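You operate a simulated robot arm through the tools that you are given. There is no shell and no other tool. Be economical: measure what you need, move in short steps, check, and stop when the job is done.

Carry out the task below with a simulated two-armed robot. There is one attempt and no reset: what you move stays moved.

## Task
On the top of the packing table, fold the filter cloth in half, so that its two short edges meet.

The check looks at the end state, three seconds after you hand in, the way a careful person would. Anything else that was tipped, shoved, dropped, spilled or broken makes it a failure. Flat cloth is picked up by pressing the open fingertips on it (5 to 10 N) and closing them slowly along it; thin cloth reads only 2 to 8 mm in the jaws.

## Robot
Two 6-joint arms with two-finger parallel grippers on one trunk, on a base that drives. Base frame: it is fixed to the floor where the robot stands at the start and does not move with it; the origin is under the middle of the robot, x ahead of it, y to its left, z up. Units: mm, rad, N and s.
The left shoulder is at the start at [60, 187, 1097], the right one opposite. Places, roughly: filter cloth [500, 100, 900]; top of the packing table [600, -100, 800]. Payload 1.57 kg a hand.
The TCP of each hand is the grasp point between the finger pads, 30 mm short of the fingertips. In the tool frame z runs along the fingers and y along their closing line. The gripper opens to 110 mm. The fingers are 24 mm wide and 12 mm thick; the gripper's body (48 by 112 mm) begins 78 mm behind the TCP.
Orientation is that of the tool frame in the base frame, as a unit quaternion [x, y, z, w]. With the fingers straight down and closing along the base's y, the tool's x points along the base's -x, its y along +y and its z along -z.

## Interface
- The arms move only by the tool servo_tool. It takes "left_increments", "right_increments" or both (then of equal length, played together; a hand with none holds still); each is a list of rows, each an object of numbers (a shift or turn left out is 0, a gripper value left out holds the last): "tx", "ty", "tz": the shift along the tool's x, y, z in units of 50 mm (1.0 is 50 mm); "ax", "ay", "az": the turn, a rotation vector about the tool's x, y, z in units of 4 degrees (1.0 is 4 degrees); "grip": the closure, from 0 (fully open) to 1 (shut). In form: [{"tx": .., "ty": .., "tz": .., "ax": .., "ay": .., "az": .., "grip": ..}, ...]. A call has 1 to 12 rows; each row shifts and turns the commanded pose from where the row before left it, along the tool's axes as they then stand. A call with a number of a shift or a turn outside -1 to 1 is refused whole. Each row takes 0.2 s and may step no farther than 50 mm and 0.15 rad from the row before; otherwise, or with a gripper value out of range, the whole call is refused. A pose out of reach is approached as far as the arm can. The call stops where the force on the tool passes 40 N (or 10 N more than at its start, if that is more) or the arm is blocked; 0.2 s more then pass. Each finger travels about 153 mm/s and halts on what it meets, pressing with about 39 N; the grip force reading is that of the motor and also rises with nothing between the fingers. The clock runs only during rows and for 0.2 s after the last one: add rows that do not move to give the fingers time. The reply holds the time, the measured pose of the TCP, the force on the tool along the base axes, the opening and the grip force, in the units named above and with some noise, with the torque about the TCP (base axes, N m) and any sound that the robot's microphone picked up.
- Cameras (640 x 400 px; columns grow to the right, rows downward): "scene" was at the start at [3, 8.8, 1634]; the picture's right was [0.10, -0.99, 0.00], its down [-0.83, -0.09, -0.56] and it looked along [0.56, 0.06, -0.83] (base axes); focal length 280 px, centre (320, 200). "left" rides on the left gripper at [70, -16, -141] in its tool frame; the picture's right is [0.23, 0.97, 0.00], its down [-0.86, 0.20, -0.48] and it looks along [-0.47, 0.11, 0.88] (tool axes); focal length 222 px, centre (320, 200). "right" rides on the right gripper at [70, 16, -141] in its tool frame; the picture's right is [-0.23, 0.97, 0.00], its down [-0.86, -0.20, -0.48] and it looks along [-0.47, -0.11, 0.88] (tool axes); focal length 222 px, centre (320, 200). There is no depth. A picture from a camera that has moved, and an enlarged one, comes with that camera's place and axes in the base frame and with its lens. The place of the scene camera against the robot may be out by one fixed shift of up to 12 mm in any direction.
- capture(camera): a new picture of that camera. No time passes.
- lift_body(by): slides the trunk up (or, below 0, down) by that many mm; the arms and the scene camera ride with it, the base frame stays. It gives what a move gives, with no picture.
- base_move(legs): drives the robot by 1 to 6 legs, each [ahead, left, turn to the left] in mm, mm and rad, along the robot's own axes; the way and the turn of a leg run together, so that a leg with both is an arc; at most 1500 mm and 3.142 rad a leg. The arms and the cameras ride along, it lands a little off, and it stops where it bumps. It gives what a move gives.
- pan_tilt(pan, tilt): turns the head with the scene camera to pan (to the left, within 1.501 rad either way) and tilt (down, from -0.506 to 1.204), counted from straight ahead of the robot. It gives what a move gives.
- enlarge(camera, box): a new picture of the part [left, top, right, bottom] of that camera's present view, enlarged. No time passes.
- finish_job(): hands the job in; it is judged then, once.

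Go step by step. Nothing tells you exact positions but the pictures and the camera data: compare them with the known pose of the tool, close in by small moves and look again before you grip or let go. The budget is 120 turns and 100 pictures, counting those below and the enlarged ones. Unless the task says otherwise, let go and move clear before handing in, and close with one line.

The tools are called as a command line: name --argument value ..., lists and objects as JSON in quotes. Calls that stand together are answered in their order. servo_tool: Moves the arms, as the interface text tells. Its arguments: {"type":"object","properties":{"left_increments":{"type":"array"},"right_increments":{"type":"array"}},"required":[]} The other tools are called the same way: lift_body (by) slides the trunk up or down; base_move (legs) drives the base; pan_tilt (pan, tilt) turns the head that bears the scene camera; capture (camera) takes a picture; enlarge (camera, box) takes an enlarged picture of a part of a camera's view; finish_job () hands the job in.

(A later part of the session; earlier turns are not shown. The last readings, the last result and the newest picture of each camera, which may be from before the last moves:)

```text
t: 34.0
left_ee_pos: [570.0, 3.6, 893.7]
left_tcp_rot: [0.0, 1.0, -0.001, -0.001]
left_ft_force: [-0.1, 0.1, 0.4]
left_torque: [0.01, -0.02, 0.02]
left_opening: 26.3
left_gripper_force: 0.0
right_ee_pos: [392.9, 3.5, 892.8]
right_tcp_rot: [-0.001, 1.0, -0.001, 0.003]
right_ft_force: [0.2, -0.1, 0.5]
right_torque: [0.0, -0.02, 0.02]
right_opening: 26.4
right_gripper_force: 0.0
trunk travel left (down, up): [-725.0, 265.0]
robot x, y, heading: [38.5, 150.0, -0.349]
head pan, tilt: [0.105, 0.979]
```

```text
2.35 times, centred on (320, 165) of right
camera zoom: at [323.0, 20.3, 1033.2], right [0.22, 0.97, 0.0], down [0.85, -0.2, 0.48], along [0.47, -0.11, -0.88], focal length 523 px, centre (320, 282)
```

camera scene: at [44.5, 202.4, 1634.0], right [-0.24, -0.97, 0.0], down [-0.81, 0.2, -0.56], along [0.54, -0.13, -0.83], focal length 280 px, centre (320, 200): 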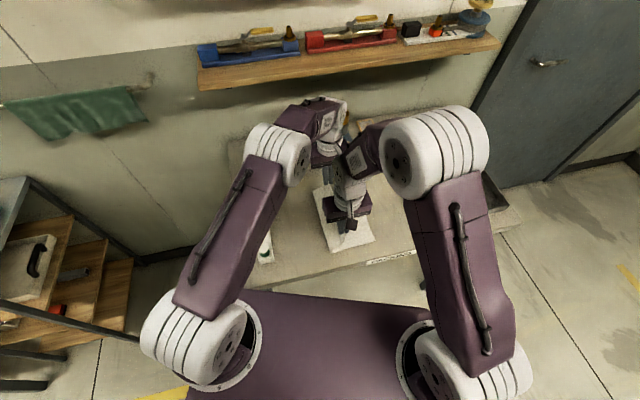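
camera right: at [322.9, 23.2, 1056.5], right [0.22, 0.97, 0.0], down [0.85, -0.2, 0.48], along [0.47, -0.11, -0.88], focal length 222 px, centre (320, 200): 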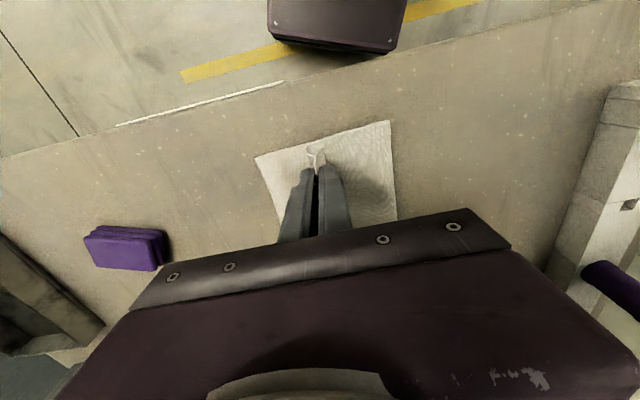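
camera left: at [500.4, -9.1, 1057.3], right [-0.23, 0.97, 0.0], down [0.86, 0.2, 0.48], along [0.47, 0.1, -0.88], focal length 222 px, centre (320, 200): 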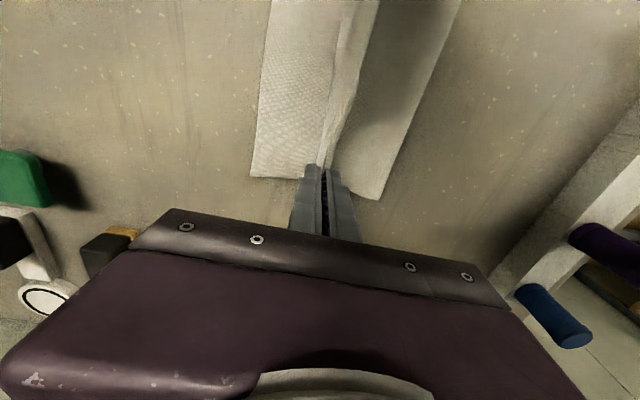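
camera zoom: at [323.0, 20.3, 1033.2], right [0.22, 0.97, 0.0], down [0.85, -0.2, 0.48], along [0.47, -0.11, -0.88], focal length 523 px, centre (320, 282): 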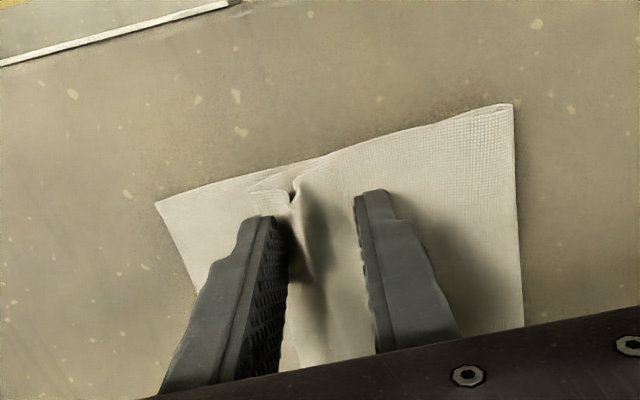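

The cloth is laid over, but its last strip is turned back on itself, as the pinch was made inside the edge. I raise the hands clear and look at the settled shape.

servo_tool --left_increments '[{"tz": -0.3}, {"tz": -0.5}, {"tz": -0.8}, {"tz": -0.8}, {}]' --right_increments '[{"tz": -0.3}, {"tz": -0.5}, {"tz": -0.8}, {"tz": -0.8}, {}]'

enlarge --camera "left" --box '[200, 0, 480, 220]'

enlarge --camera "right" --box '[200, 80, 440, 250]'

```text
t: 35.2
left_ee_pos: [569.5, 3.1, 1013.3]
left_tcp_rot: [-0.001, 1.0, 0.0, 0.0]
left_ft_force: [-0.7, 0.8, 0.1]
left_torque: [0.03, 0.02, -0.03]
left_opening: 26.5
left_gripper_force: 0.1
right_ee_pos: [393.5, 4.1, 1015.0]
right_tcp_rot: [-0.001, 1.0, -0.001, 0.003]
right_ft_force: [0.5, -0.4, -0.6]
right_torque: [-0.01, 0.0, 0.01]
right_opening: 26.4
right_gripper_force: 0.0
trunk travel left (down, up): [-725.0, 265.0]
robot x, y, heading: [39.3, 152.6, -0.349]
head pan, tilt: [0.105, 0.979]
```

```text
1.82 times, centred on (340, 110) of left
camera zoom: at [499.3, -12.5, 1153.9], right [-0.23, 0.97, 0.0], down [0.86, 0.2, 0.48], along [0.46, 0.11, -0.88], focal length 404 px, centre (284, 364)
```

zoom: 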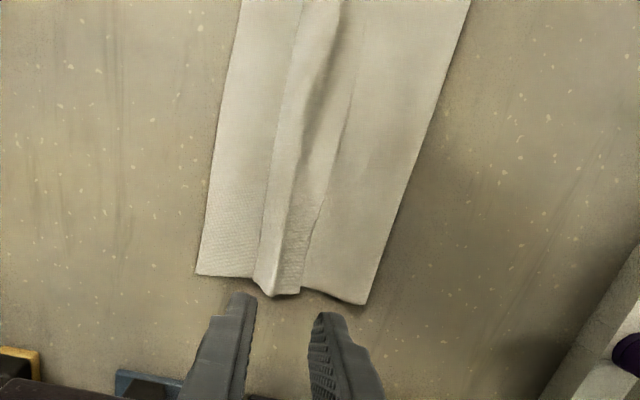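

```text
2.35 times, centred on (320, 165) of right
camera zoom: at [322.4, 20.5, 1154.9], right [0.22, 0.97, 0.0], down [0.85, -0.2, 0.48], along [0.47, -0.11, -0.88], focal length 523 px, centre (320, 282)
```

zoom: 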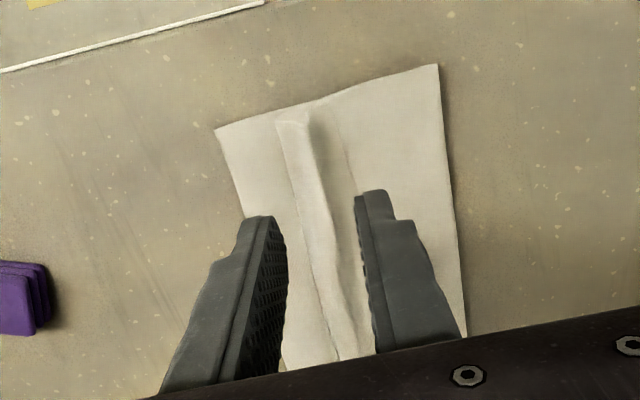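

The shape is a tent: the turned-back strip runs from the fold at y≈-10 to its free edge at about y≈22, on top. I'll close the fingers, set both tips lightly on the top layer at y≈50, and sweep to the right so they catch the free edge and flip it over.

servo_tool --left_increments '[{"ty": 0.48, "grip": 1.0}, {"ty": 0.48, "tx": 0.1}, {"tz": 0.5}, {"tz": 0.5}, {"tz": 0.5}, {"tz": 0.5}, {"tz": 0.3}, {}]' --right_increments '[{"ty": 0.48, "grip": 1.0}, {"ty": 0.45, "tx": -0.1}, {"tz": 0.5}, {"tz": 0.5}, {"tz": 0.5}, {"tz": 0.5}, {"tz": 0.3}, {}]'

enlarge --camera "left" --box '[160, 0, 440, 220]'

enlarge --camera "right" --box '[160, 80, 400, 250]'

```text
t: 37.0
left_ee_pos: [563.7, 51.2, 897.8]
left_tcp_rot: [0.0, 1.0, -0.001, 0.001]
left_ft_force: [0.7, 0.6, -0.5]
left_torque: [0.01, 0.01, 0.01]
left_opening: 0.0
left_gripper_force: 21.3
right_ee_pos: [398.4, 51.4, 900.0]
right_tcp_rot: [-0.001, 1.0, 0.0, 0.003]
right_ft_force: [-0.1, 0.2, -0.3]
right_torque: [0.0, 0.02, -0.02]
right_opening: 0.0
right_gripper_force: 21.6
trunk travel left (down, up): [-725.0, 265.0]
robot x, y, heading: [40.1, 150.5, -0.344]
head pan, tilt: [0.105, 0.979]
```

```text
1.82 times, centred on (300, 110) of left
camera zoom: at [494.9, 35.4, 1038.9], right [-0.23, 0.97, 0.0], down [0.86, 0.2, 0.48], along [0.47, 0.11, -0.88], focal length 404 px, centre (356, 364)
```

zoom: 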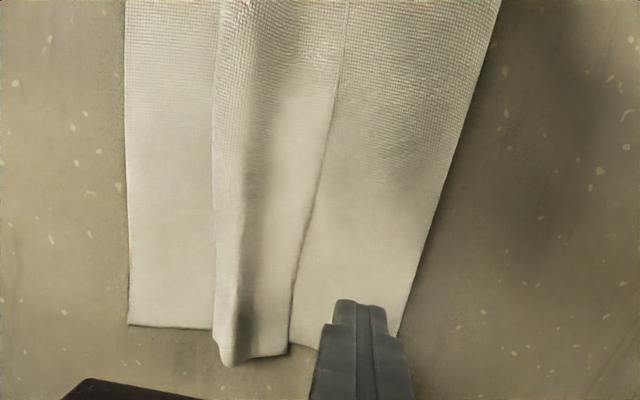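

```text
2.35 times, centred on (280, 165) of right
camera zoom: at [327.8, 67.6, 1039.6], right [0.22, 0.97, 0.0], down [0.85, -0.2, 0.48], along [0.47, -0.11, -0.88], focal length 523 px, centre (414, 282)
```

zoom: 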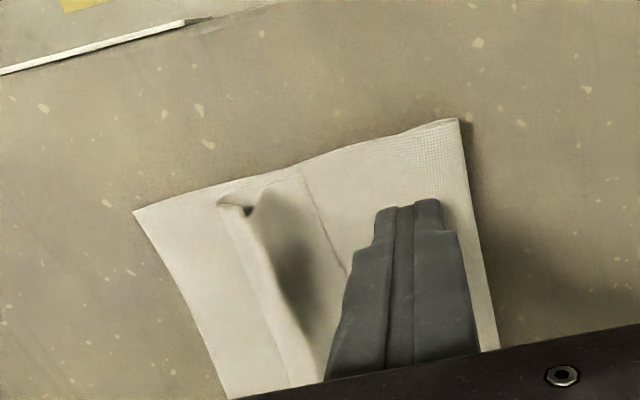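

servo_tool --left_increments '[{"tz": 0.1}, {"tz": 0.1}, {"tz": 0.08}, {}]' --right_increments '[{"tz": 0.12}, {"tz": 0.12}, {"tz": 0.09}, {}]'

```text
t: 38.0
left_ee_pos: [563.9, 53.8, 884.7]
left_tcp_rot: [0.0, 1.0, 0.0, 0.0]
left_ft_force: [-0.5, 0.4, -0.1]
left_torque: [0.02, 0.01, -0.01]
left_opening: 0.1
left_gripper_force: 21.7
right_ee_pos: [397.6, 50.9, 882.4]
right_tcp_rot: [-0.001, 1.0, 0.0, 0.004]
right_ft_force: [-0.7, 0.7, -0.1]
right_torque: [-0.03, 0.01, 0.0]
right_opening: 0.2
right_gripper_force: 21.6
trunk travel left (down, up): [-725.0, 265.0]
robot x, y, heading: [37.2, 152.3, -0.349]
head pan, tilt: [0.105, 0.979]
```

servo_tool --left_increments '[{"tz": 0.03}, {"ty": -0.15}, {"ty": -0.15}, {"ty": -0.15}, {"ty": -0.15}, {}]' --right_increments '[{}, {"ty": -0.15}, {"ty": -0.15}, {"ty": -0.15}, {"ty": -0.15}, {}]'

enlarge --camera "left" --box '[160, 0, 440, 220]'

enlarge --camera "right" --box '[160, 80, 400, 250]'

```text
t: 39.4
left_ee_pos: [564.1, 22.4, 883.1]
left_tcp_rot: [0.0, 1.0, 0.0, 0.0]
left_ft_force: [0.4, 0.5, 0.1]
left_torque: [0.0, 0.0, -0.02]
left_opening: 0.0
left_gripper_force: 21.0
right_ee_pos: [397.6, 21.4, 882.1]
right_tcp_rot: [-0.002, 1.0, 0.0, 0.003]
right_ft_force: [0.4, 0.6, 11.9]
right_torque: [0.02, 0.05, -0.01]
right_opening: 0.2
right_gripper_force: 20.7
trunk travel left (down, up): [-725.0, 265.0]
robot x, y, heading: [37.8, 150.6, -0.346]
head pan, tilt: [0.105, 0.979]
```

```text
1.82 times, centred on (300, 110) of left
camera zoom: at [494.2, 6.3, 1024.1], right [-0.23, 0.97, 0.0], down [0.85, 0.2, 0.48], along [0.47, 0.11, -0.88], focal length 404 px, centre (356, 364)
```

zoom: 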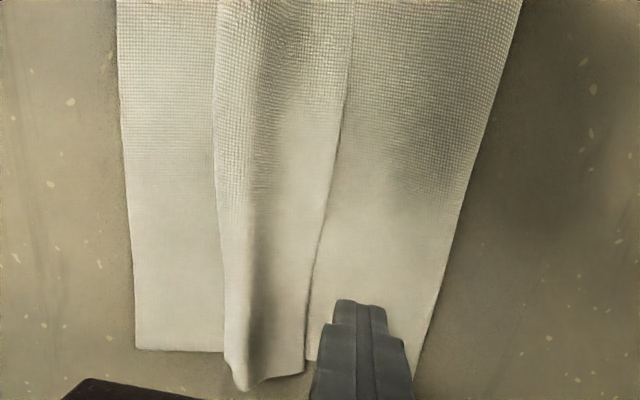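

```text
2.35 times, centred on (280, 165) of right
camera zoom: at [327.6, 37.8, 1022.1], right [0.22, 0.97, 0.0], down [0.85, -0.2, 0.49], along [0.47, -0.11, -0.87], focal length 523 px, centre (414, 282)
```

zoom: 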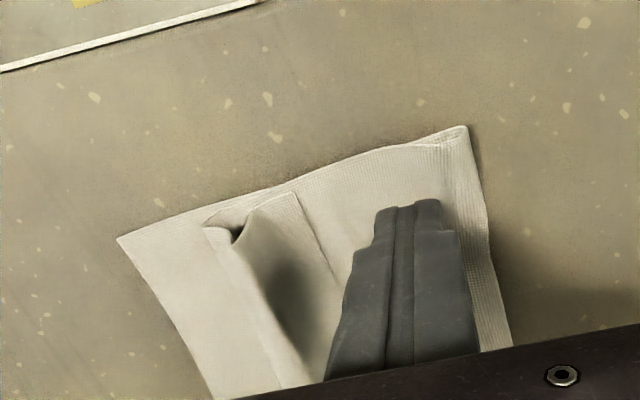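

Pressing just drags all the layers together, and the whole cloth slid about 17 mm, so the sweep does not flip the strip. Instead I'll lift off and turn both grippers 90° so they close along x. Then I can pinch the strip itself right at its free edge and flip it over with a tilt.

servo_tool --left_increments '[{"tz": -0.5}, {"tz": -0.8}, {"tz": -0.8, "az": 1}, {"az": 1}, {"az": 1}, {"az": 1}, {"az": 1}, {"az": 1}, {"az": 1}, {"az": 1}, {"az": 1}, {"az": 1}]' --right_increments '[{"tz": -0.5}, {"tz": -0.8}, {"tz": -0.8, "az": 1}, {"az": 1}, {"az": 1}, {"az": 1}, {"az": 1}, {"az": 1}, {"az": 1}, {"az": 1}, {"az": 1}, {"az": 1}]'

servo_tool --left_increments '[{"az": 1, "grip": 0.73}, {"az": 1}, {"az": 1}, {"az": 1}, {"az": 1}, {"az": 1}, {"az": 1}, {"az": 1}, {"az": 1}, {"az": 1}, {"az": 1}, {"az": 1}]' --right_increments '[{"az": 1, "grip": 0.73}, {"az": 1}, {"az": 1}, {"az": 1}, {"az": 1}, {"az": 1}, {"az": 1}, {"az": 1}, {"az": 1}, {"az": 1}, {"az": 1}, {"az": 1}]'

capture --camera "left"

capture --camera "right"

capture --camera "scene"

```text
t: 42.0
left_ee_pos: [565.2, 20.7, 988.4]
left_tcp_rot: [0.342, 0.94, -0.001, 0.0]
left_ft_force: [0.1, 0.4, 0.5]
left_torque: [0.01, 0.05, 0.02]
left_opening: 0.0
left_gripper_force: 20.9
right_ee_pos: [397.5, 19.4, 986.5]
right_tcp_rot: [0.341, 0.94, 0.001, 0.003]
right_ft_force: [0.0, 0.2, 0.0]
right_torque: [-0.03, 0.02, -0.01]
right_opening: 0.0
right_gripper_force: 20.9
trunk travel left (down, up): [-725.0, 265.0]
robot x, y, heading: [42.1, 150.7, -0.344]
head pan, tilt: [0.105, 0.979]
```

```text
t: 44.6
left_ee_pos: [565.1, 21.9, 988.3]
left_tcp_rot: [0.695, 0.719, -0.001, 0.001]
left_ft_force: [-0.2, 0.6, -0.5]
left_torque: [0.01, 0.0, 0.02]
left_opening: 29.7
left_gripper_force: 0.0
right_ee_pos: [396.3, 20.1, 986.8]
right_tcp_rot: [0.694, 0.72, 0.003, 0.002]
right_ft_force: [-0.4, -0.2, -0.1]
right_torque: [0.0, 0.0, 0.01]
right_opening: 29.8
right_gripper_force: 0.1
trunk travel left (down, up): [-725.0, 265.0]
robot x, y, heading: [41.1, 150.8, -0.344]
head pan, tilt: [0.105, 0.979]
```

```text
58 pictures are left
camera left: at [546.3, 91.5, 1127.9], right [0.97, 0.26, 0.0], down [0.23, -0.85, 0.48], along [0.12, -0.46, -0.88], focal length 222 px, centre (320, 200)
```

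left: 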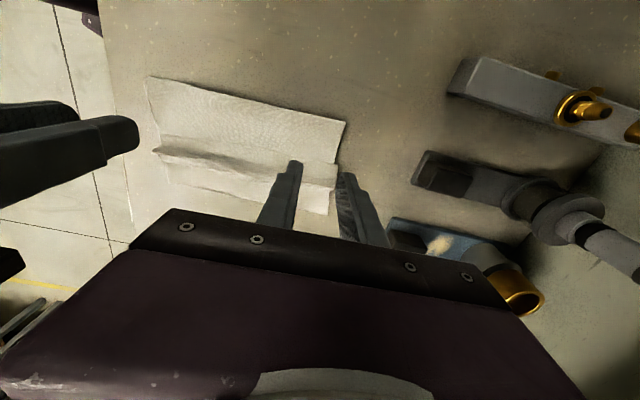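

```text
57 pictures are left
camera right: at [410.2, 90.9, 1127.4], right [0.98, -0.19, 0.01], down [-0.17, -0.86, 0.48], along [-0.09, -0.47, -0.88], focal length 222 px, centre (320, 200)
```

right: 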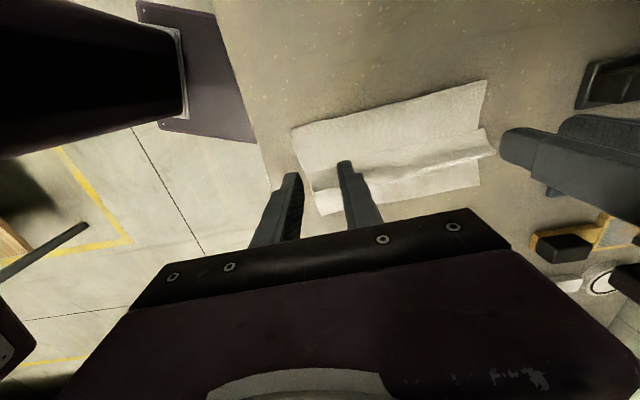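

```text
56 pictures are left
camera scene: at [43.9, 156.8, 1634.0], right [-0.24, -0.97, 0.0], down [-0.81, 0.2, -0.56], along [0.54, -0.13, -0.83], focal length 280 px, centre (320, 200)
```

scene: 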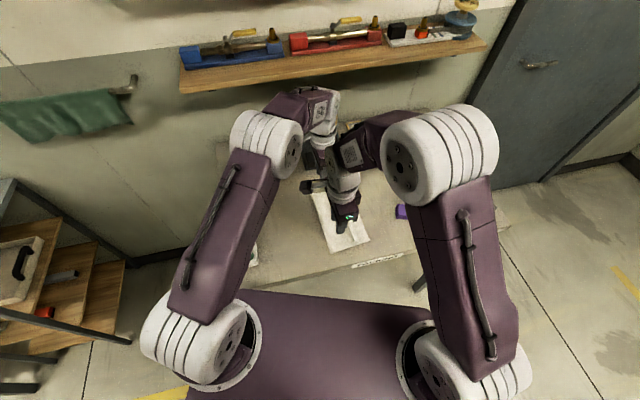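

enlarge --camera "left" --box '[130, 60, 370, 230]'

enlarge --camera "right" --box '[270, 70, 510, 230]'

```text
2.35 times, centred on (250, 145) of left
camera zoom: at [546.3, 91.5, 1127.9], right [0.97, 0.26, 0.0], down [0.23, -0.85, 0.48], along [0.12, -0.46, -0.88], focal length 523 px, centre (485, 329)
```

zoom: 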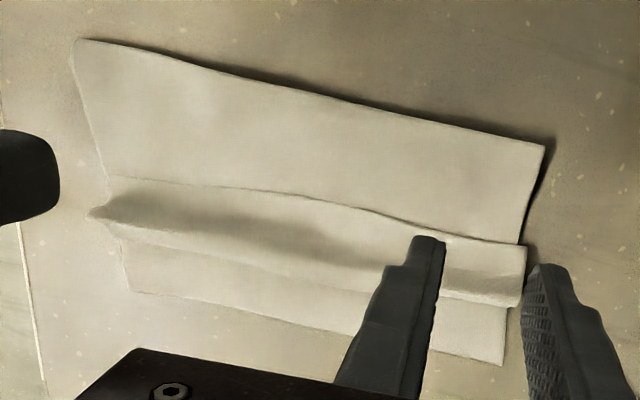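

```text
2.50 times, centred on (390, 150) of right
camera zoom: at [410.2, 90.9, 1127.4], right [0.98, -0.19, 0.01], down [-0.17, -0.86, 0.48], along [-0.09, -0.47, -0.88], focal length 555 px, centre (145, 325)
```

zoom: 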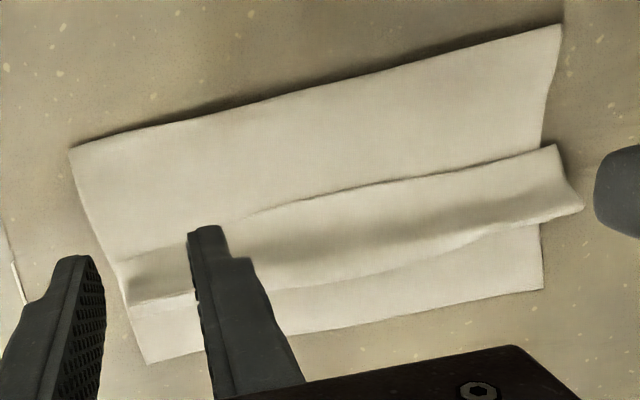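

From this side I see the strip's free edge running from (588, 5) to (374, -15), the rolled fold at y≈-31 to -45, the crease at y≈50 and the lower edge at y≈-80. I'll position both grippers over the strip at its free edge.

servo_tool --left_increments '[{"az": 0.5}, {"tx": -0.3, "ty": -0.03}, {"tx": -0.3, "ty": -0.03}, {"tz": 0.4}, {"tz": 0.4}, {"tz": 0.4}, {"tz": 0.4}, {"tz": 0.2}, {}]' --right_increments '[{"az": 0.5}, {"tx": -0.45, "ty": 0.07}, {"tx": -0.45, "ty": 0.07}, {"tz": 0.4}, {"tz": 0.4}, {"tz": 0.4}, {"tz": 0.4}, {"tz": 0.2}, {}]'

enlarge --camera "left" --box '[200, 60, 440, 220]'

enlarge --camera "right" --box '[200, 60, 440, 220]'

```text
t: 46.6
left_ee_pos: [560.5, -8.5, 897.4]
left_tcp_rot: [0.707, 0.707, -0.001, 0.0]
left_ft_force: [-0.2, 0.6, 0.3]
left_torque: [-0.02, -0.01, 0.01]
left_opening: 29.5
left_gripper_force: 0.0
right_ee_pos: [405.7, -25.3, 896.8]
right_tcp_rot: [0.706, 0.708, 0.002, 0.003]
right_ft_force: [0.1, 0.6, 0.3]
right_torque: [0.04, -0.02, 0.02]
right_opening: 29.6
right_gripper_force: 0.1
trunk travel left (down, up): [-725.0, 265.0]
robot x, y, heading: [36.3, 148.0, -0.346]
head pan, tilt: [0.105, 0.979]
```

```text
2.50 times, centred on (320, 140) of left
camera zoom: at [545.5, 62.8, 1037.8], right [0.97, 0.23, 0.0], down [0.2, -0.85, 0.48], along [0.11, -0.47, -0.88], focal length 555 px, centre (320, 350)
```

zoom: 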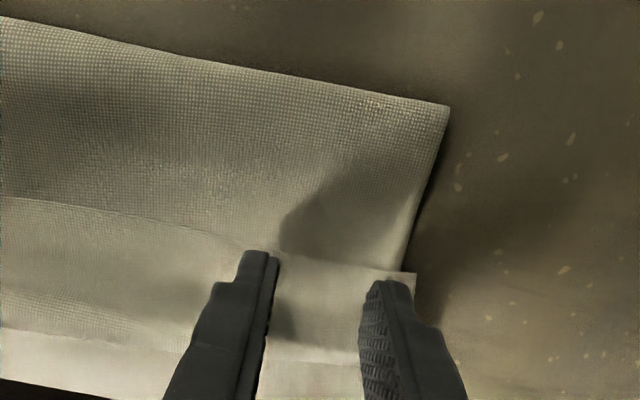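

```text
2.50 times, centred on (320, 140) of right
camera zoom: at [421.0, 44.3, 1037.6], right [0.97, -0.22, 0.01], down [-0.2, -0.86, 0.48], along [-0.1, -0.47, -0.88], focal length 555 px, centre (320, 350)
```

zoom: 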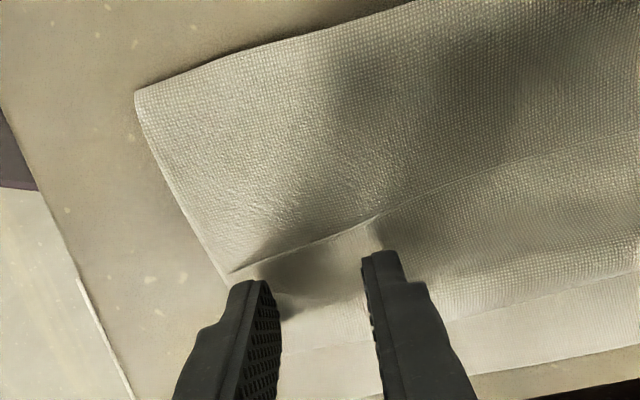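

Both fingers are over the strip with its edge just inside their width. Now I descend gently to contact.

servo_tool --left_increments '[{"tz": 0.06}, {"tz": 0.06}, {"tz": 0.06}, {"tz": 0.04}, {}]' --right_increments '[{"tz": 0.06}, {"tz": 0.06}, {"tz": 0.06}, {"tz": 0.04}, {}]'

```text
t: 47.8
left_ee_pos: [562.0, -7.9, 886.7]
left_tcp_rot: [0.707, 0.707, 0.0, 0.0]
left_ft_force: [0.3, 0.7, -0.2]
left_torque: [0.0, 0.01, 0.03]
left_opening: 29.8
left_gripper_force: 0.1
right_ee_pos: [405.0, -24.2, 885.9]
right_tcp_rot: [0.706, 0.708, 0.002, 0.001]
right_ft_force: [0.5, 0.7, 2.1]
right_torque: [0.01, 0.03, 0.02]
right_opening: 29.7
right_gripper_force: 0.1
trunk travel left (down, up): [-725.0, 265.0]
robot x, y, heading: [38.9, 151.6, -0.343]
head pan, tilt: [0.105, 0.979]
```

servo_tool --left_increments '[{"tz": 0.04}, {"tz": 0.02}, {}]' --right_increments '[{"tz": 0.02}, {}, {}]'

```text
t: 48.6
left_ee_pos: [561.8, -7.8, 884.5]
left_tcp_rot: [0.707, 0.707, 0.0, 0.0]
left_ft_force: [-0.7, -0.5, 0.9]
left_torque: [0.02, -0.01, 0.0]
left_opening: 29.5
left_gripper_force: 0.2
right_ee_pos: [405.0, -24.5, 884.9]
right_tcp_rot: [0.706, 0.708, 0.003, 0.002]
right_ft_force: [-0.2, -0.3, 4.7]
right_torque: [-0.03, 0.04, 0.02]
right_opening: 29.5
right_gripper_force: 0.1
trunk travel left (down, up): [-725.0, 265.0]
robot x, y, heading: [42.4, 157.4, -0.338]
head pan, tilt: [0.105, 0.979]
```

servo_tool --left_increments '[{"tz": 0.03}, {"tz": 0.015}, {"grip": 0.77}, {"grip": 0.81}, {"grip": 0.85}, {"grip": 0.89}, {"grip": 0.93}, {"grip": 0.97}, {"grip": 1.0}, {}, {}]' --right_increments '[{}, {}, {"grip": 0.77}, {"grip": 0.81}, {"grip": 0.85}, {"grip": 0.89}, {"grip": 0.93}, {"grip": 0.97}, {"grip": 1.0}, {}, {}]'

enlarge --camera "left" --box '[200, 60, 440, 220]'

enlarge --camera "right" --box '[200, 60, 440, 220]'

```text
t: 51.0
left_ee_pos: [559.6, -8.0, 883.1]
left_tcp_rot: [0.707, 0.707, -0.001, 0.002]
left_ft_force: [4.4, -0.3, 16.5]
left_torque: [-0.1, -0.21, 0.01]
left_opening: 4.5
left_gripper_force: 25.1
right_ee_pos: [403.9, -24.1, 884.9]
right_tcp_rot: [0.706, 0.709, 0.002, 0.003]
right_ft_force: [-0.2, 0.0, 1.9]
right_torque: [-0.02, 0.06, -0.04]
right_opening: 0.2
right_gripper_force: 21.1
trunk travel left (down, up): [-725.0, 265.0]
robot x, y, heading: [38.1, 150.8, -0.341]
head pan, tilt: [0.105, 0.979]
```

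```text
2.50 times, centred on (320, 140) of left
camera zoom: at [544.8, 61.9, 1023.5], right [0.97, 0.23, 0.0], down [0.2, -0.85, 0.48], along [0.11, -0.47, -0.88], focal length 555 px, centre (320, 350)
```

zoom: 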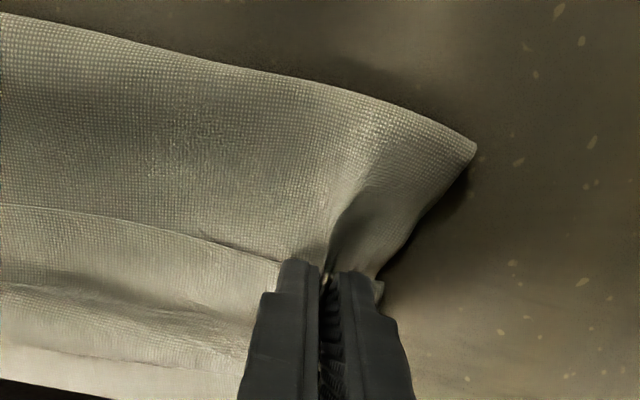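

```text
2.50 times, centred on (320, 140) of right
camera zoom: at [419.2, 45.7, 1025.9], right [0.97, -0.22, 0.01], down [-0.2, -0.86, 0.48], along [-0.1, -0.47, -0.88], focal length 555 px, centre (320, 350)
```

zoom: 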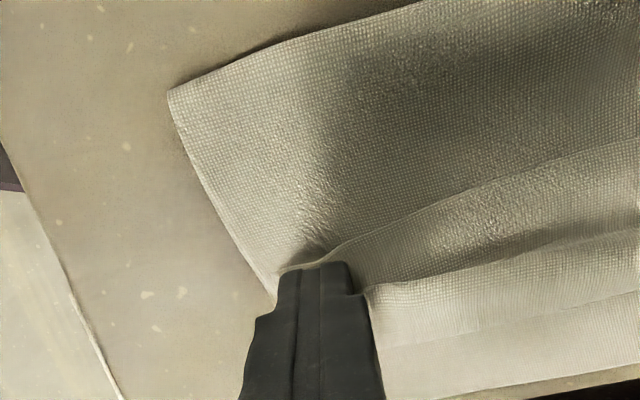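

The left took several layers and the right took none, so this isn't clean. I'll let go and lift, turn the grippers back and pick up the rolled end. Then I'll lay the cloth open again and repeat the pinch right at the edge, with the outer finger just off the cloth, so that hardly anything is turned back.

servo_tool --left_increments '[{"tz": -0.02, "grip": 0.9}, {"grip": 0.8}, {"grip": 0.7}, {"tz": -0.4}, {"tz": -0.8}, {"tz": -0.8, "az": -1}, {"az": -1}, {"az": -1}, {"az": -1}, {"az": -1}, {"az": -1}, {"az": -1}]' --right_increments '[{"grip": 0.9}, {"grip": 0.8}, {"grip": 0.7}, {"tz": -0.4}, {"tz": -0.8}, {"tz": -0.8, "az": -1}, {"az": -1}, {"az": -1}, {"az": -1}, {"az": -1}, {"az": -1}, {"az": -1}]'

servo_tool --left_increments '[{"az": -1}, {"az": -1}, {"az": -1}, {"az": -1}, {"az": -1}, {"az": -1}, {"az": -1}, {"az": -1}, {"az": -1}, {"az": -1}, {"az": -1}, {"az": -1}]' --right_increments '[{"az": -1}, {"az": -1}, {"az": -1}, {"az": -1}, {"az": -1}, {"az": -1}, {"az": -1}, {"az": -1}, {"az": -1}, {"az": -1}, {"az": -1}, {"az": -1}]'

servo_tool --left_increments '[{"az": -1}, {"az": -1}, {"az": -1}, {"az": -0.5}, {}]' --right_increments '[{"az": -1}, {"az": -1}, {"az": -1}, {"az": -0.5}, {}]'

capture --camera "left"

capture --camera "right"

```text
t: 53.6
left_ee_pos: [562.2, -7.2, 982.7]
left_tcp_rot: [0.514, 0.858, -0.001, 0.0]
left_ft_force: [-0.4, -1.1, -0.3]
left_torque: [0.0, -0.02, 0.01]
left_opening: 32.9
left_gripper_force: 0.1
right_ee_pos: [404.9, -24.6, 984.0]
right_tcp_rot: [0.513, 0.858, 0.002, 0.001]
right_ft_force: [0.4, -0.4, 0.4]
right_torque: [0.0, 0.01, 0.01]
right_opening: 33.1
right_gripper_force: 0.1
trunk travel left (down, up): [-725.0, 265.0]
robot x, y, heading: [39.5, 149.7, -0.349]
head pan, tilt: [0.105, 0.979]
```

```text
t: 56.2
left_ee_pos: [560.2, -8.4, 983.7]
left_tcp_rot: [0.122, 0.992, 0.0, 0.0]
left_ft_force: [0.2, 0.8, 0.7]
left_torque: [0.02, -0.01, 0.0]
left_opening: 33.2
left_gripper_force: 0.0
right_ee_pos: [404.7, -26.1, 985.3]
right_tcp_rot: [0.12, 0.993, 0.0, 0.003]
right_ft_force: [-0.4, 0.7, -0.4]
right_torque: [-0.02, -0.01, 0.0]
right_opening: 33.0
right_gripper_force: 0.0
trunk travel left (down, up): [-725.0, 265.0]
robot x, y, heading: [38.0, 152.0, -0.346]
head pan, tilt: [0.105, 0.979]
```

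```text
t: 57.4
left_ee_pos: [562.4, -7.8, 983.5]
left_tcp_rot: [0.0, 1.0, 0.0, 0.0]
left_ft_force: [0.4, -0.7, -0.1]
left_torque: [0.01, 0.0, 0.0]
left_opening: 32.8
left_gripper_force: 0.0
right_ee_pos: [405.7, -24.6, 984.2]
right_tcp_rot: [-0.002, 1.0, 0.0, 0.002]
right_ft_force: [0.0, -1.2, 0.0]
right_torque: [0.0, 0.0, -0.03]
right_opening: 33.1
right_gripper_force: 0.1
trunk travel left (down, up): [-725.0, 265.0]
robot x, y, heading: [37.5, 150.6, -0.345]
head pan, tilt: [0.105, 0.979]
```

```text
49 pictures are left
camera left: at [492.3, -24.0, 1123.4], right [-0.23, 0.97, 0.0], down [0.86, 0.2, 0.48], along [0.47, 0.11, -0.88], focal length 222 px, centre (320, 200)
```

left: 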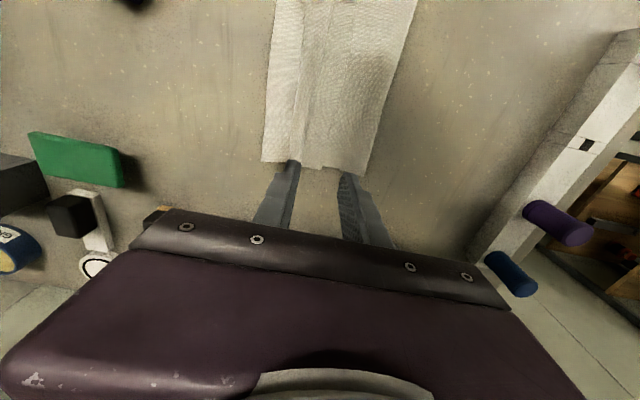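

```text
48 pictures are left
camera right: at [334.8, -8.4, 1125.2], right [0.22, 0.97, 0.0], down [0.85, -0.2, 0.48], along [0.47, -0.11, -0.88], focal length 222 px, centre (320, 200)
```

right: 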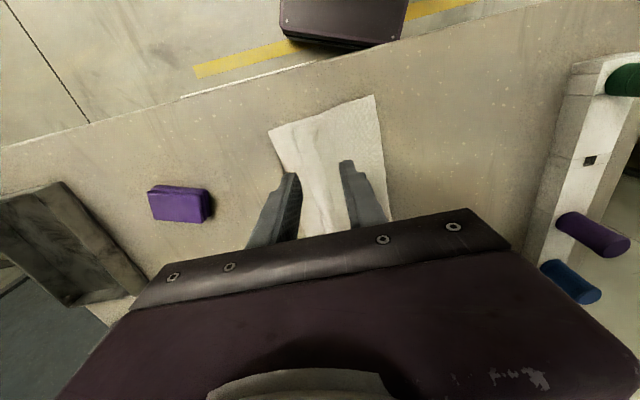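

enlarge --camera "left" --box '[230, 0, 450, 190]'

enlarge --camera "right" --box '[230, 80, 430, 250]'

```text
2.11 times, centred on (340, 95) of left
camera zoom: at [492.3, -24.0, 1123.4], right [-0.23, 0.97, 0.0], down [0.86, 0.2, 0.48], along [0.47, 0.11, -0.88], focal length 468 px, centre (278, 421)
```

zoom: 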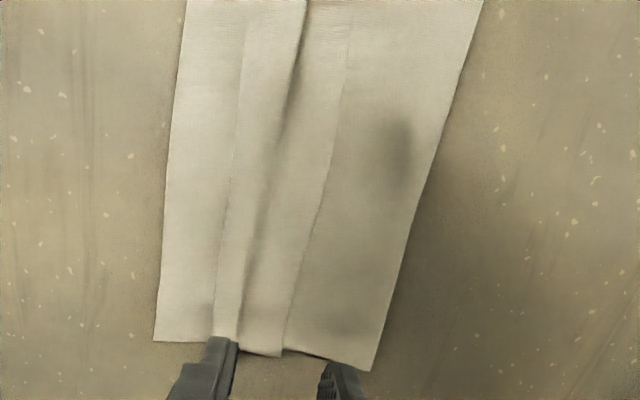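

```text
2.35 times, centred on (330, 165) of right
camera zoom: at [334.8, -8.4, 1125.2], right [0.22, 0.97, 0.0], down [0.85, -0.2, 0.48], along [0.47, -0.11, -0.88], focal length 523 px, centre (296, 282)
```

zoom: 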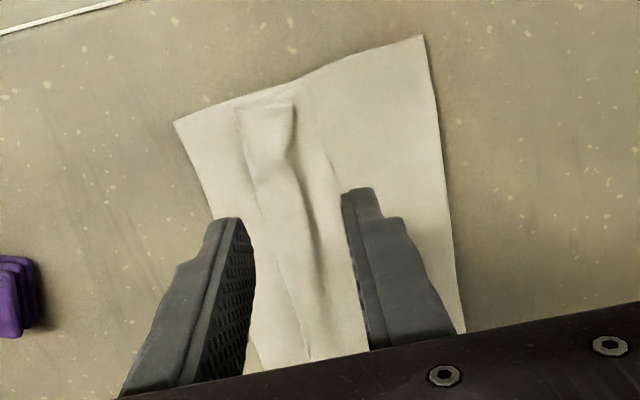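

I'll straddle the rolled end with the fingers along y, tips just above the lower layer, and pinch it to lift.

servo_tool --left_increments '[{"ty": -0.25, "grip": 0.58}, {"tz": 0.5}, {"tz": 0.5}, {"tz": 0.5}, {"tz": 0.3}, {"tz": 0.14}, {}]' --right_increments '[{"ty": -0.07, "tx": 0.1, "grip": 0.58}, {"tz": 0.5}, {"tz": 0.5}, {"tz": 0.5}, {"tz": 0.3}, {"tz": 0.15}, {}]'

servo_tool --left_increments '[{"grip": 0.66}, {"grip": 0.72}, {"grip": 0.78}, {"grip": 0.84}, {"grip": 0.9}, {"grip": 0.96}, {"grip": 1.0}, {}, {}]' --right_increments '[{"grip": 0.66}, {"grip": 0.72}, {"grip": 0.78}, {"grip": 0.84}, {"grip": 0.9}, {"grip": 0.96}, {"grip": 1.0}, {}, {}]'

capture --camera "left"

capture --camera "right"

```text
t: 59.0
left_ee_pos: [561.2, -20.8, 886.1]
left_tcp_rot: [-0.001, 1.0, -0.001, 0.0]
left_ft_force: [-0.5, 0.1, 0.2]
left_torque: [0.02, 0.01, -0.01]
left_opening: 46.4
left_gripper_force: 0.1
right_ee_pos: [400.4, -26.8, 887.3]
right_tcp_rot: [-0.001, 1.0, 0.0, 0.004]
right_ft_force: [0.0, -0.2, 0.1]
right_torque: [-0.02, 0.01, 0.0]
right_opening: 46.3
right_gripper_force: 0.1
trunk travel left (down, up): [-725.0, 265.0]
robot x, y, heading: [35.4, 149.5, -0.345]
head pan, tilt: [0.105, 0.979]
```

```text
t: 61.0
left_ee_pos: [560.3, -20.0, 886.2]
left_tcp_rot: [0.001, 1.0, -0.001, 0.001]
left_ft_force: [1.2, -0.3, 7.5]
left_torque: [-0.05, -0.06, 0.01]
left_opening: 3.2
left_gripper_force: 24.2
right_ee_pos: [401.1, -26.3, 888.4]
right_tcp_rot: [-0.002, 1.0, 0.001, 0.004]
right_ft_force: [1.1, -0.9, 1.1]
right_torque: [0.02, -0.03, 0.03]
right_opening: 2.5
right_gripper_force: 24.1
trunk travel left (down, up): [-725.0, 265.0]
robot x, y, heading: [39.9, 153.1, -0.344]
head pan, tilt: [0.105, 0.979]
```

```text
45 pictures are left
camera left: at [491.1, -35.7, 1027.2], right [-0.23, 0.97, 0.0], down [0.85, 0.2, 0.48], along [0.47, 0.11, -0.88], focal length 222 px, centre (320, 200)
```

left: 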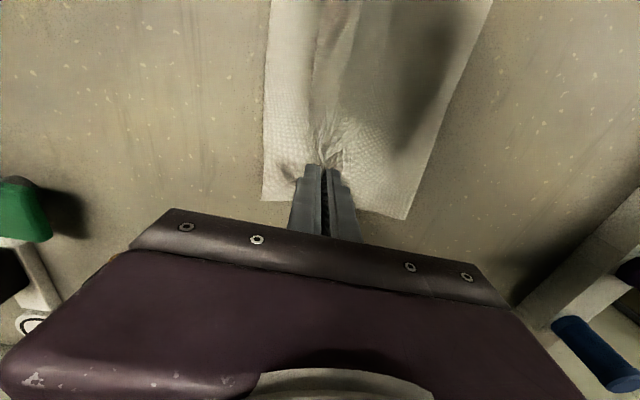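

```text
44 pictures are left
camera right: at [329.8, -10.3, 1028.3], right [0.22, 0.97, 0.0], down [0.85, -0.2, 0.48], along [0.47, -0.11, -0.88], focal length 222 px, centre (320, 200)
```

right: 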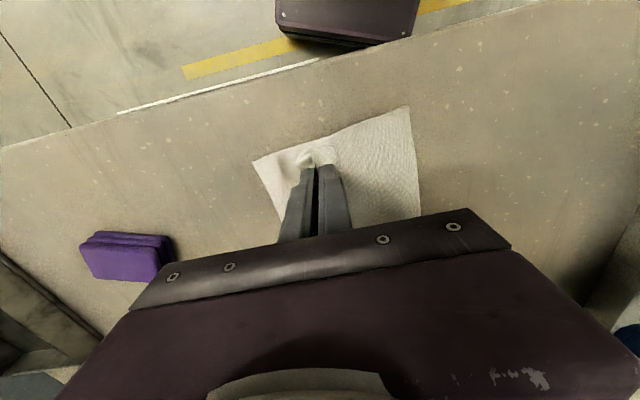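

servo_tool --left_increments '[{"tz": -0.3}, {"tz": -0.3, "ty": 0.1}, {"tz": -0.3, "ty": 0.1}, {"tz": -0.3, "ty": 0.1}, {}]' --right_increments '[{"tz": -0.3}, {"tz": -0.3, "ty": 0.1}, {"tz": -0.3, "ty": 0.1}, {"tz": -0.3, "ty": 0.1}, {}]'

capture --camera "left"

capture --camera "right"

```text
t: 62.2
left_ee_pos: [562.7, -6.1, 946.4]
left_tcp_rot: [0.0, 1.0, -0.001, 0.0]
left_ft_force: [0.3, 1.0, -0.6]
left_torque: [0.03, -0.02, 0.03]
left_opening: 3.2
left_gripper_force: 23.6
right_ee_pos: [401.3, -13.3, 948.4]
right_tcp_rot: [-0.002, 1.0, 0.0, 0.002]
right_ft_force: [0.4, 0.2, 0.2]
right_torque: [0.04, -0.06, 0.01]
right_opening: 2.5
right_gripper_force: 23.7
trunk travel left (down, up): [-725.0, 265.0]
robot x, y, heading: [39.4, 150.3, -0.348]
head pan, tilt: [0.105, 0.979]
```

```text
43 pictures are left
camera left: at [492.7, -22.1, 1086.9], right [-0.23, 0.97, 0.0], down [0.86, 0.2, 0.48], along [0.47, 0.11, -0.88], focal length 222 px, centre (320, 200)
```

left: 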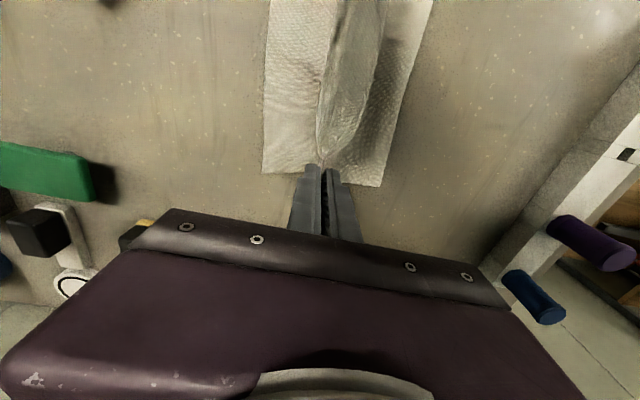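

```text
42 pictures are left
camera right: at [330.6, 2.8, 1087.7], right [0.22, 0.97, 0.0], down [0.85, -0.2, 0.48], along [0.47, -0.11, -0.88], focal length 222 px, centre (320, 200)
```

right: 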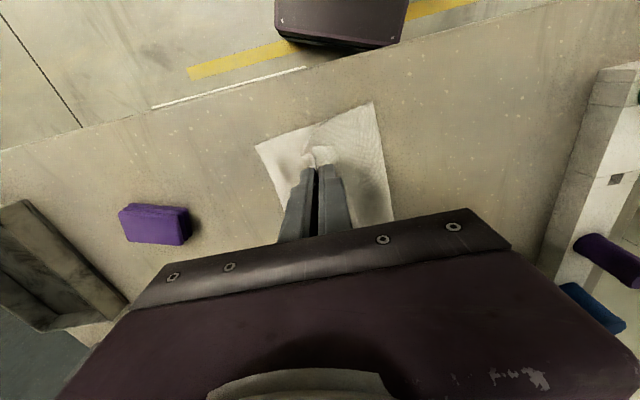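

Only the upper layer came up, and the lower one stayed flat. I swing it back over to the left: arms up and left, drive, then lower.

servo_tool --left_increments '[{"tz": -0.1, "ty": 0.3}, {"tz": -0.1, "ty": 0.3}, {"ty": 0.3}, {"ty": 0.3}, {}]' --right_increments '[{"tz": -0.1, "ty": 0.3}, {"tz": -0.1, "ty": 0.3}, {"ty": 0.3}, {"ty": 0.3}, {}]'

base_move --legs '[[-33, 90, 0]]'

capture --camera "left"

capture --camera "right"

```text
t: 63.4
left_ee_pos: [562.5, 53.4, 955.7]
left_tcp_rot: [-0.001, 1.0, -0.001, 0.0]
left_ft_force: [-1.7, 0.1, 0.0]
left_torque: [0.05, 0.03, -0.01]
left_opening: 3.0
left_gripper_force: 24.0
right_ee_pos: [400.5, 46.4, 955.6]
right_tcp_rot: [-0.001, 1.0, -0.001, 0.002]
right_ft_force: [1.8, -0.5, 0.1]
right_torque: [0.0, -0.07, 0.0]
right_opening: 2.4
right_gripper_force: 23.6
trunk travel left (down, up): [-725.0, 265.0]
robot x, y, heading: [37.8, 151.7, -0.347]
head pan, tilt: [0.105, 0.979]
```

```text
t: 64.5
left_ee_pos: [560.9, 147.8, 955.6]
left_tcp_rot: [0.001, 1.0, -0.001, 0.0]
left_ft_force: [-1.8, 0.1, 0.7]
left_torque: [0.03, 0.01, 0.02]
left_opening: 3.0
left_gripper_force: 24.0
right_ee_pos: [398.6, 141.2, 957.3]
right_tcp_rot: [-0.001, 1.0, 0.0, 0.002]
right_ft_force: [1.4, 0.0, -0.4]
right_torque: [0.04, -0.06, 0.01]
right_opening: 2.5
right_gripper_force: 23.3
trunk travel left (down, up): [-725.0, 265.0]
robot x, y, heading: [36.8, 247.0, -0.344]
head pan, tilt: [0.105, 0.979]
```

```text
41 pictures are left
camera left: at [491.8, 131.8, 1096.6], right [-0.23, 0.97, 0.0], down [0.86, 0.2, 0.48], along [0.47, 0.11, -0.88], focal length 222 px, centre (320, 200)
```

left: 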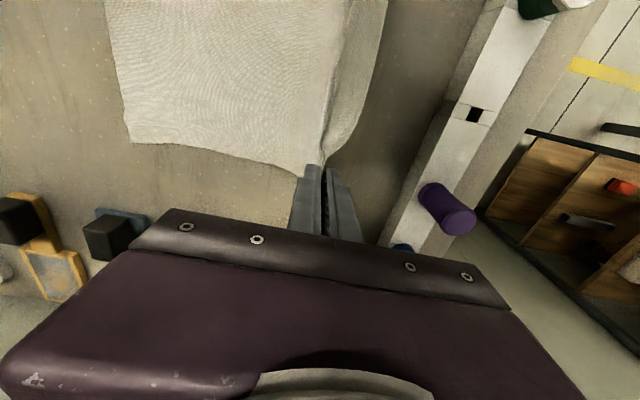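

```text
40 pictures are left
camera right: at [327.5, 156.6, 1097.2], right [0.23, 0.97, 0.0], down [0.85, -0.2, 0.48], along [0.47, -0.11, -0.88], focal length 222 px, centre (320, 200)
```

right: 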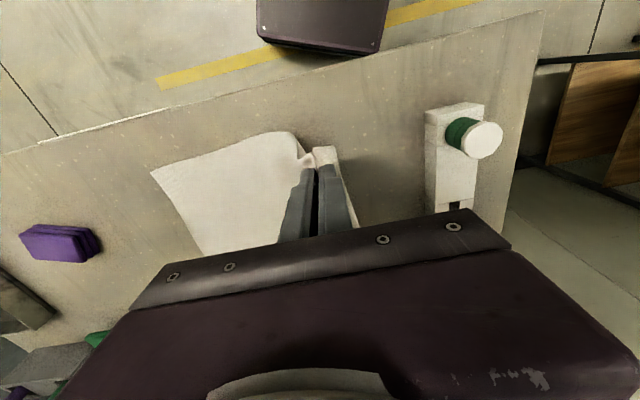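

It swung back well. I lower it, moving left a little, and release.

servo_tool --left_increments '[{"tz": 0.25, "ty": 0.05}, {"tz": 0.25, "ty": 0.1}, {"tz": 0.25, "ty": 0.1}, {"tz": 0.25, "ty": 0.1}, {"tz": 0.25, "ty": 0.1}, {}]' --right_increments '[{"tz": 0.25, "ty": 0.1}, {"tz": 0.25, "ty": 0.1}, {"tz": 0.25, "ty": 0.15}, {"tz": 0.25, "ty": 0.15}, {"tz": 0.25, "ty": 0.1}, {}]'

servo_tool --left_increments '[{"grip": 0.95}, {"grip": 0.9}, {"grip": 0.85}, {"grip": 0.8}, {"grip": 0.75}, {"grip": 0.7}, {"tz": -0.3}, {"tz": -0.5}, {"tz": -0.8}, {"tz": -0.8}, {}]' --right_increments '[{"grip": 0.95}, {"grip": 0.9}, {"grip": 0.85}, {"grip": 0.8}, {"grip": 0.75}, {"grip": 0.7}, {"tz": -0.3}, {"tz": -0.5}, {"tz": -0.8}, {"tz": -0.8}, {}]'

capture --camera "left"

capture --camera "right"

```text
t: 65.9
left_ee_pos: [561.2, 169.8, 893.4]
left_tcp_rot: [0.001, 1.0, -0.001, -0.001]
left_ft_force: [-1.4, -1.1, 0.8]
left_torque: [-0.04, 0.02, 0.01]
left_opening: 2.9
left_gripper_force: 24.6
right_ee_pos: [398.5, 169.4, 895.5]
right_tcp_rot: [-0.001, 1.0, 0.0, 0.003]
right_ft_force: [0.5, 0.5, 0.1]
right_torque: [-0.02, -0.03, -0.01]
right_opening: 2.1
right_gripper_force: 23.7
trunk travel left (down, up): [-725.0, 265.0]
robot x, y, heading: [37.2, 246.8, -0.349]
head pan, tilt: [0.105, 0.979]
```

```text
t: 68.3
left_ee_pos: [561.3, 169.6, 1011.3]
left_tcp_rot: [0.0, 1.0, -0.001, -0.001]
left_ft_force: [-0.2, 0.5, -1.0]
left_torque: [-0.02, 0.04, 0.04]
left_opening: 33.2
left_gripper_force: 0.0
right_ee_pos: [400.1, 168.9, 1014.5]
right_tcp_rot: [-0.001, 1.0, 0.0, 0.003]
right_ft_force: [-0.2, 0.0, -1.4]
right_torque: [0.0, 0.01, 0.02]
right_opening: 33.3
right_gripper_force: 0.0
trunk travel left (down, up): [-725.0, 265.0]
robot x, y, heading: [37.0, 248.4, -0.345]
head pan, tilt: [0.105, 0.979]
```

```text
39 pictures are left
camera left: at [492.0, 153.7, 1153.3], right [-0.23, 0.97, 0.0], down [0.86, 0.2, 0.48], along [0.47, 0.11, -0.88], focal length 222 px, centre (320, 200)
```

left: 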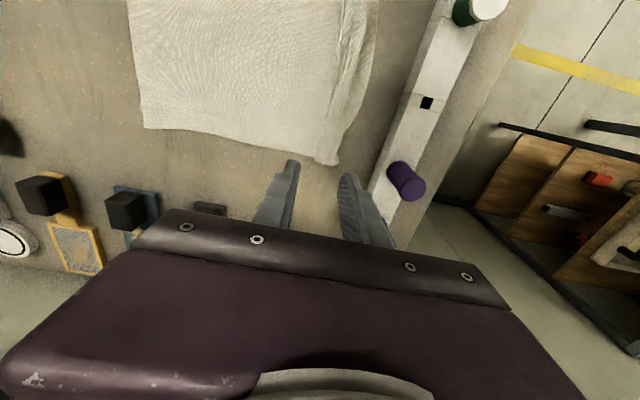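

```text
38 pictures are left
camera right: at [329.9, 185.5, 1154.4], right [0.23, 0.97, 0.0], down [0.85, -0.2, 0.48], along [0.47, -0.11, -0.88], focal length 222 px, centre (320, 200)
```

right: 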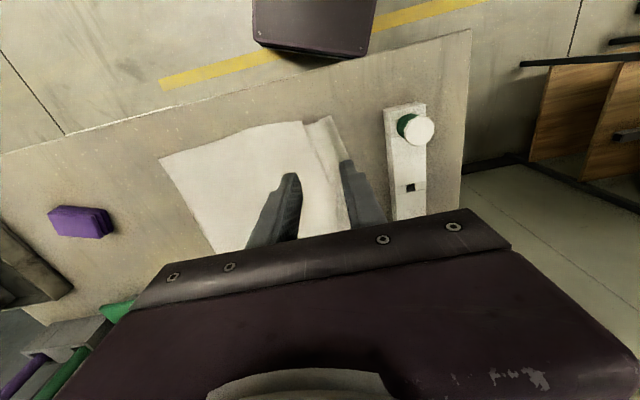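

enlarge --camera "left" --box '[110, 0, 430, 200]'

enlarge --camera "right" --box '[150, 100, 400, 250]'

```text
2.00 times, centred on (270, 100) of left
camera zoom: at [492.0, 153.7, 1153.3], right [-0.23, 0.97, 0.0], down [0.86, 0.2, 0.48], along [0.47, 0.11, -0.88], focal length 444 px, centre (420, 400)
```

zoom: 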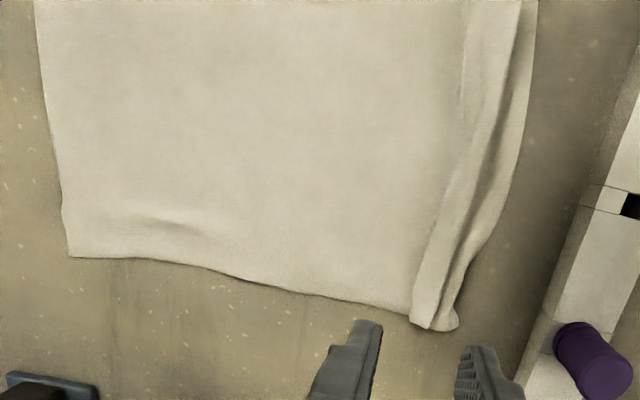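

```text
2.56 times, centred on (275, 175) of right
camera zoom: at [329.9, 185.5, 1154.4], right [0.23, 0.97, 0.0], down [0.85, -0.2, 0.48], along [0.47, -0.11, -0.88], focal length 569 px, centre (435, 264)
```

zoom: 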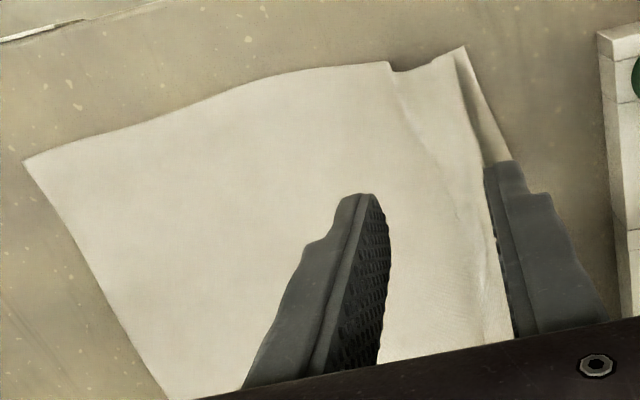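

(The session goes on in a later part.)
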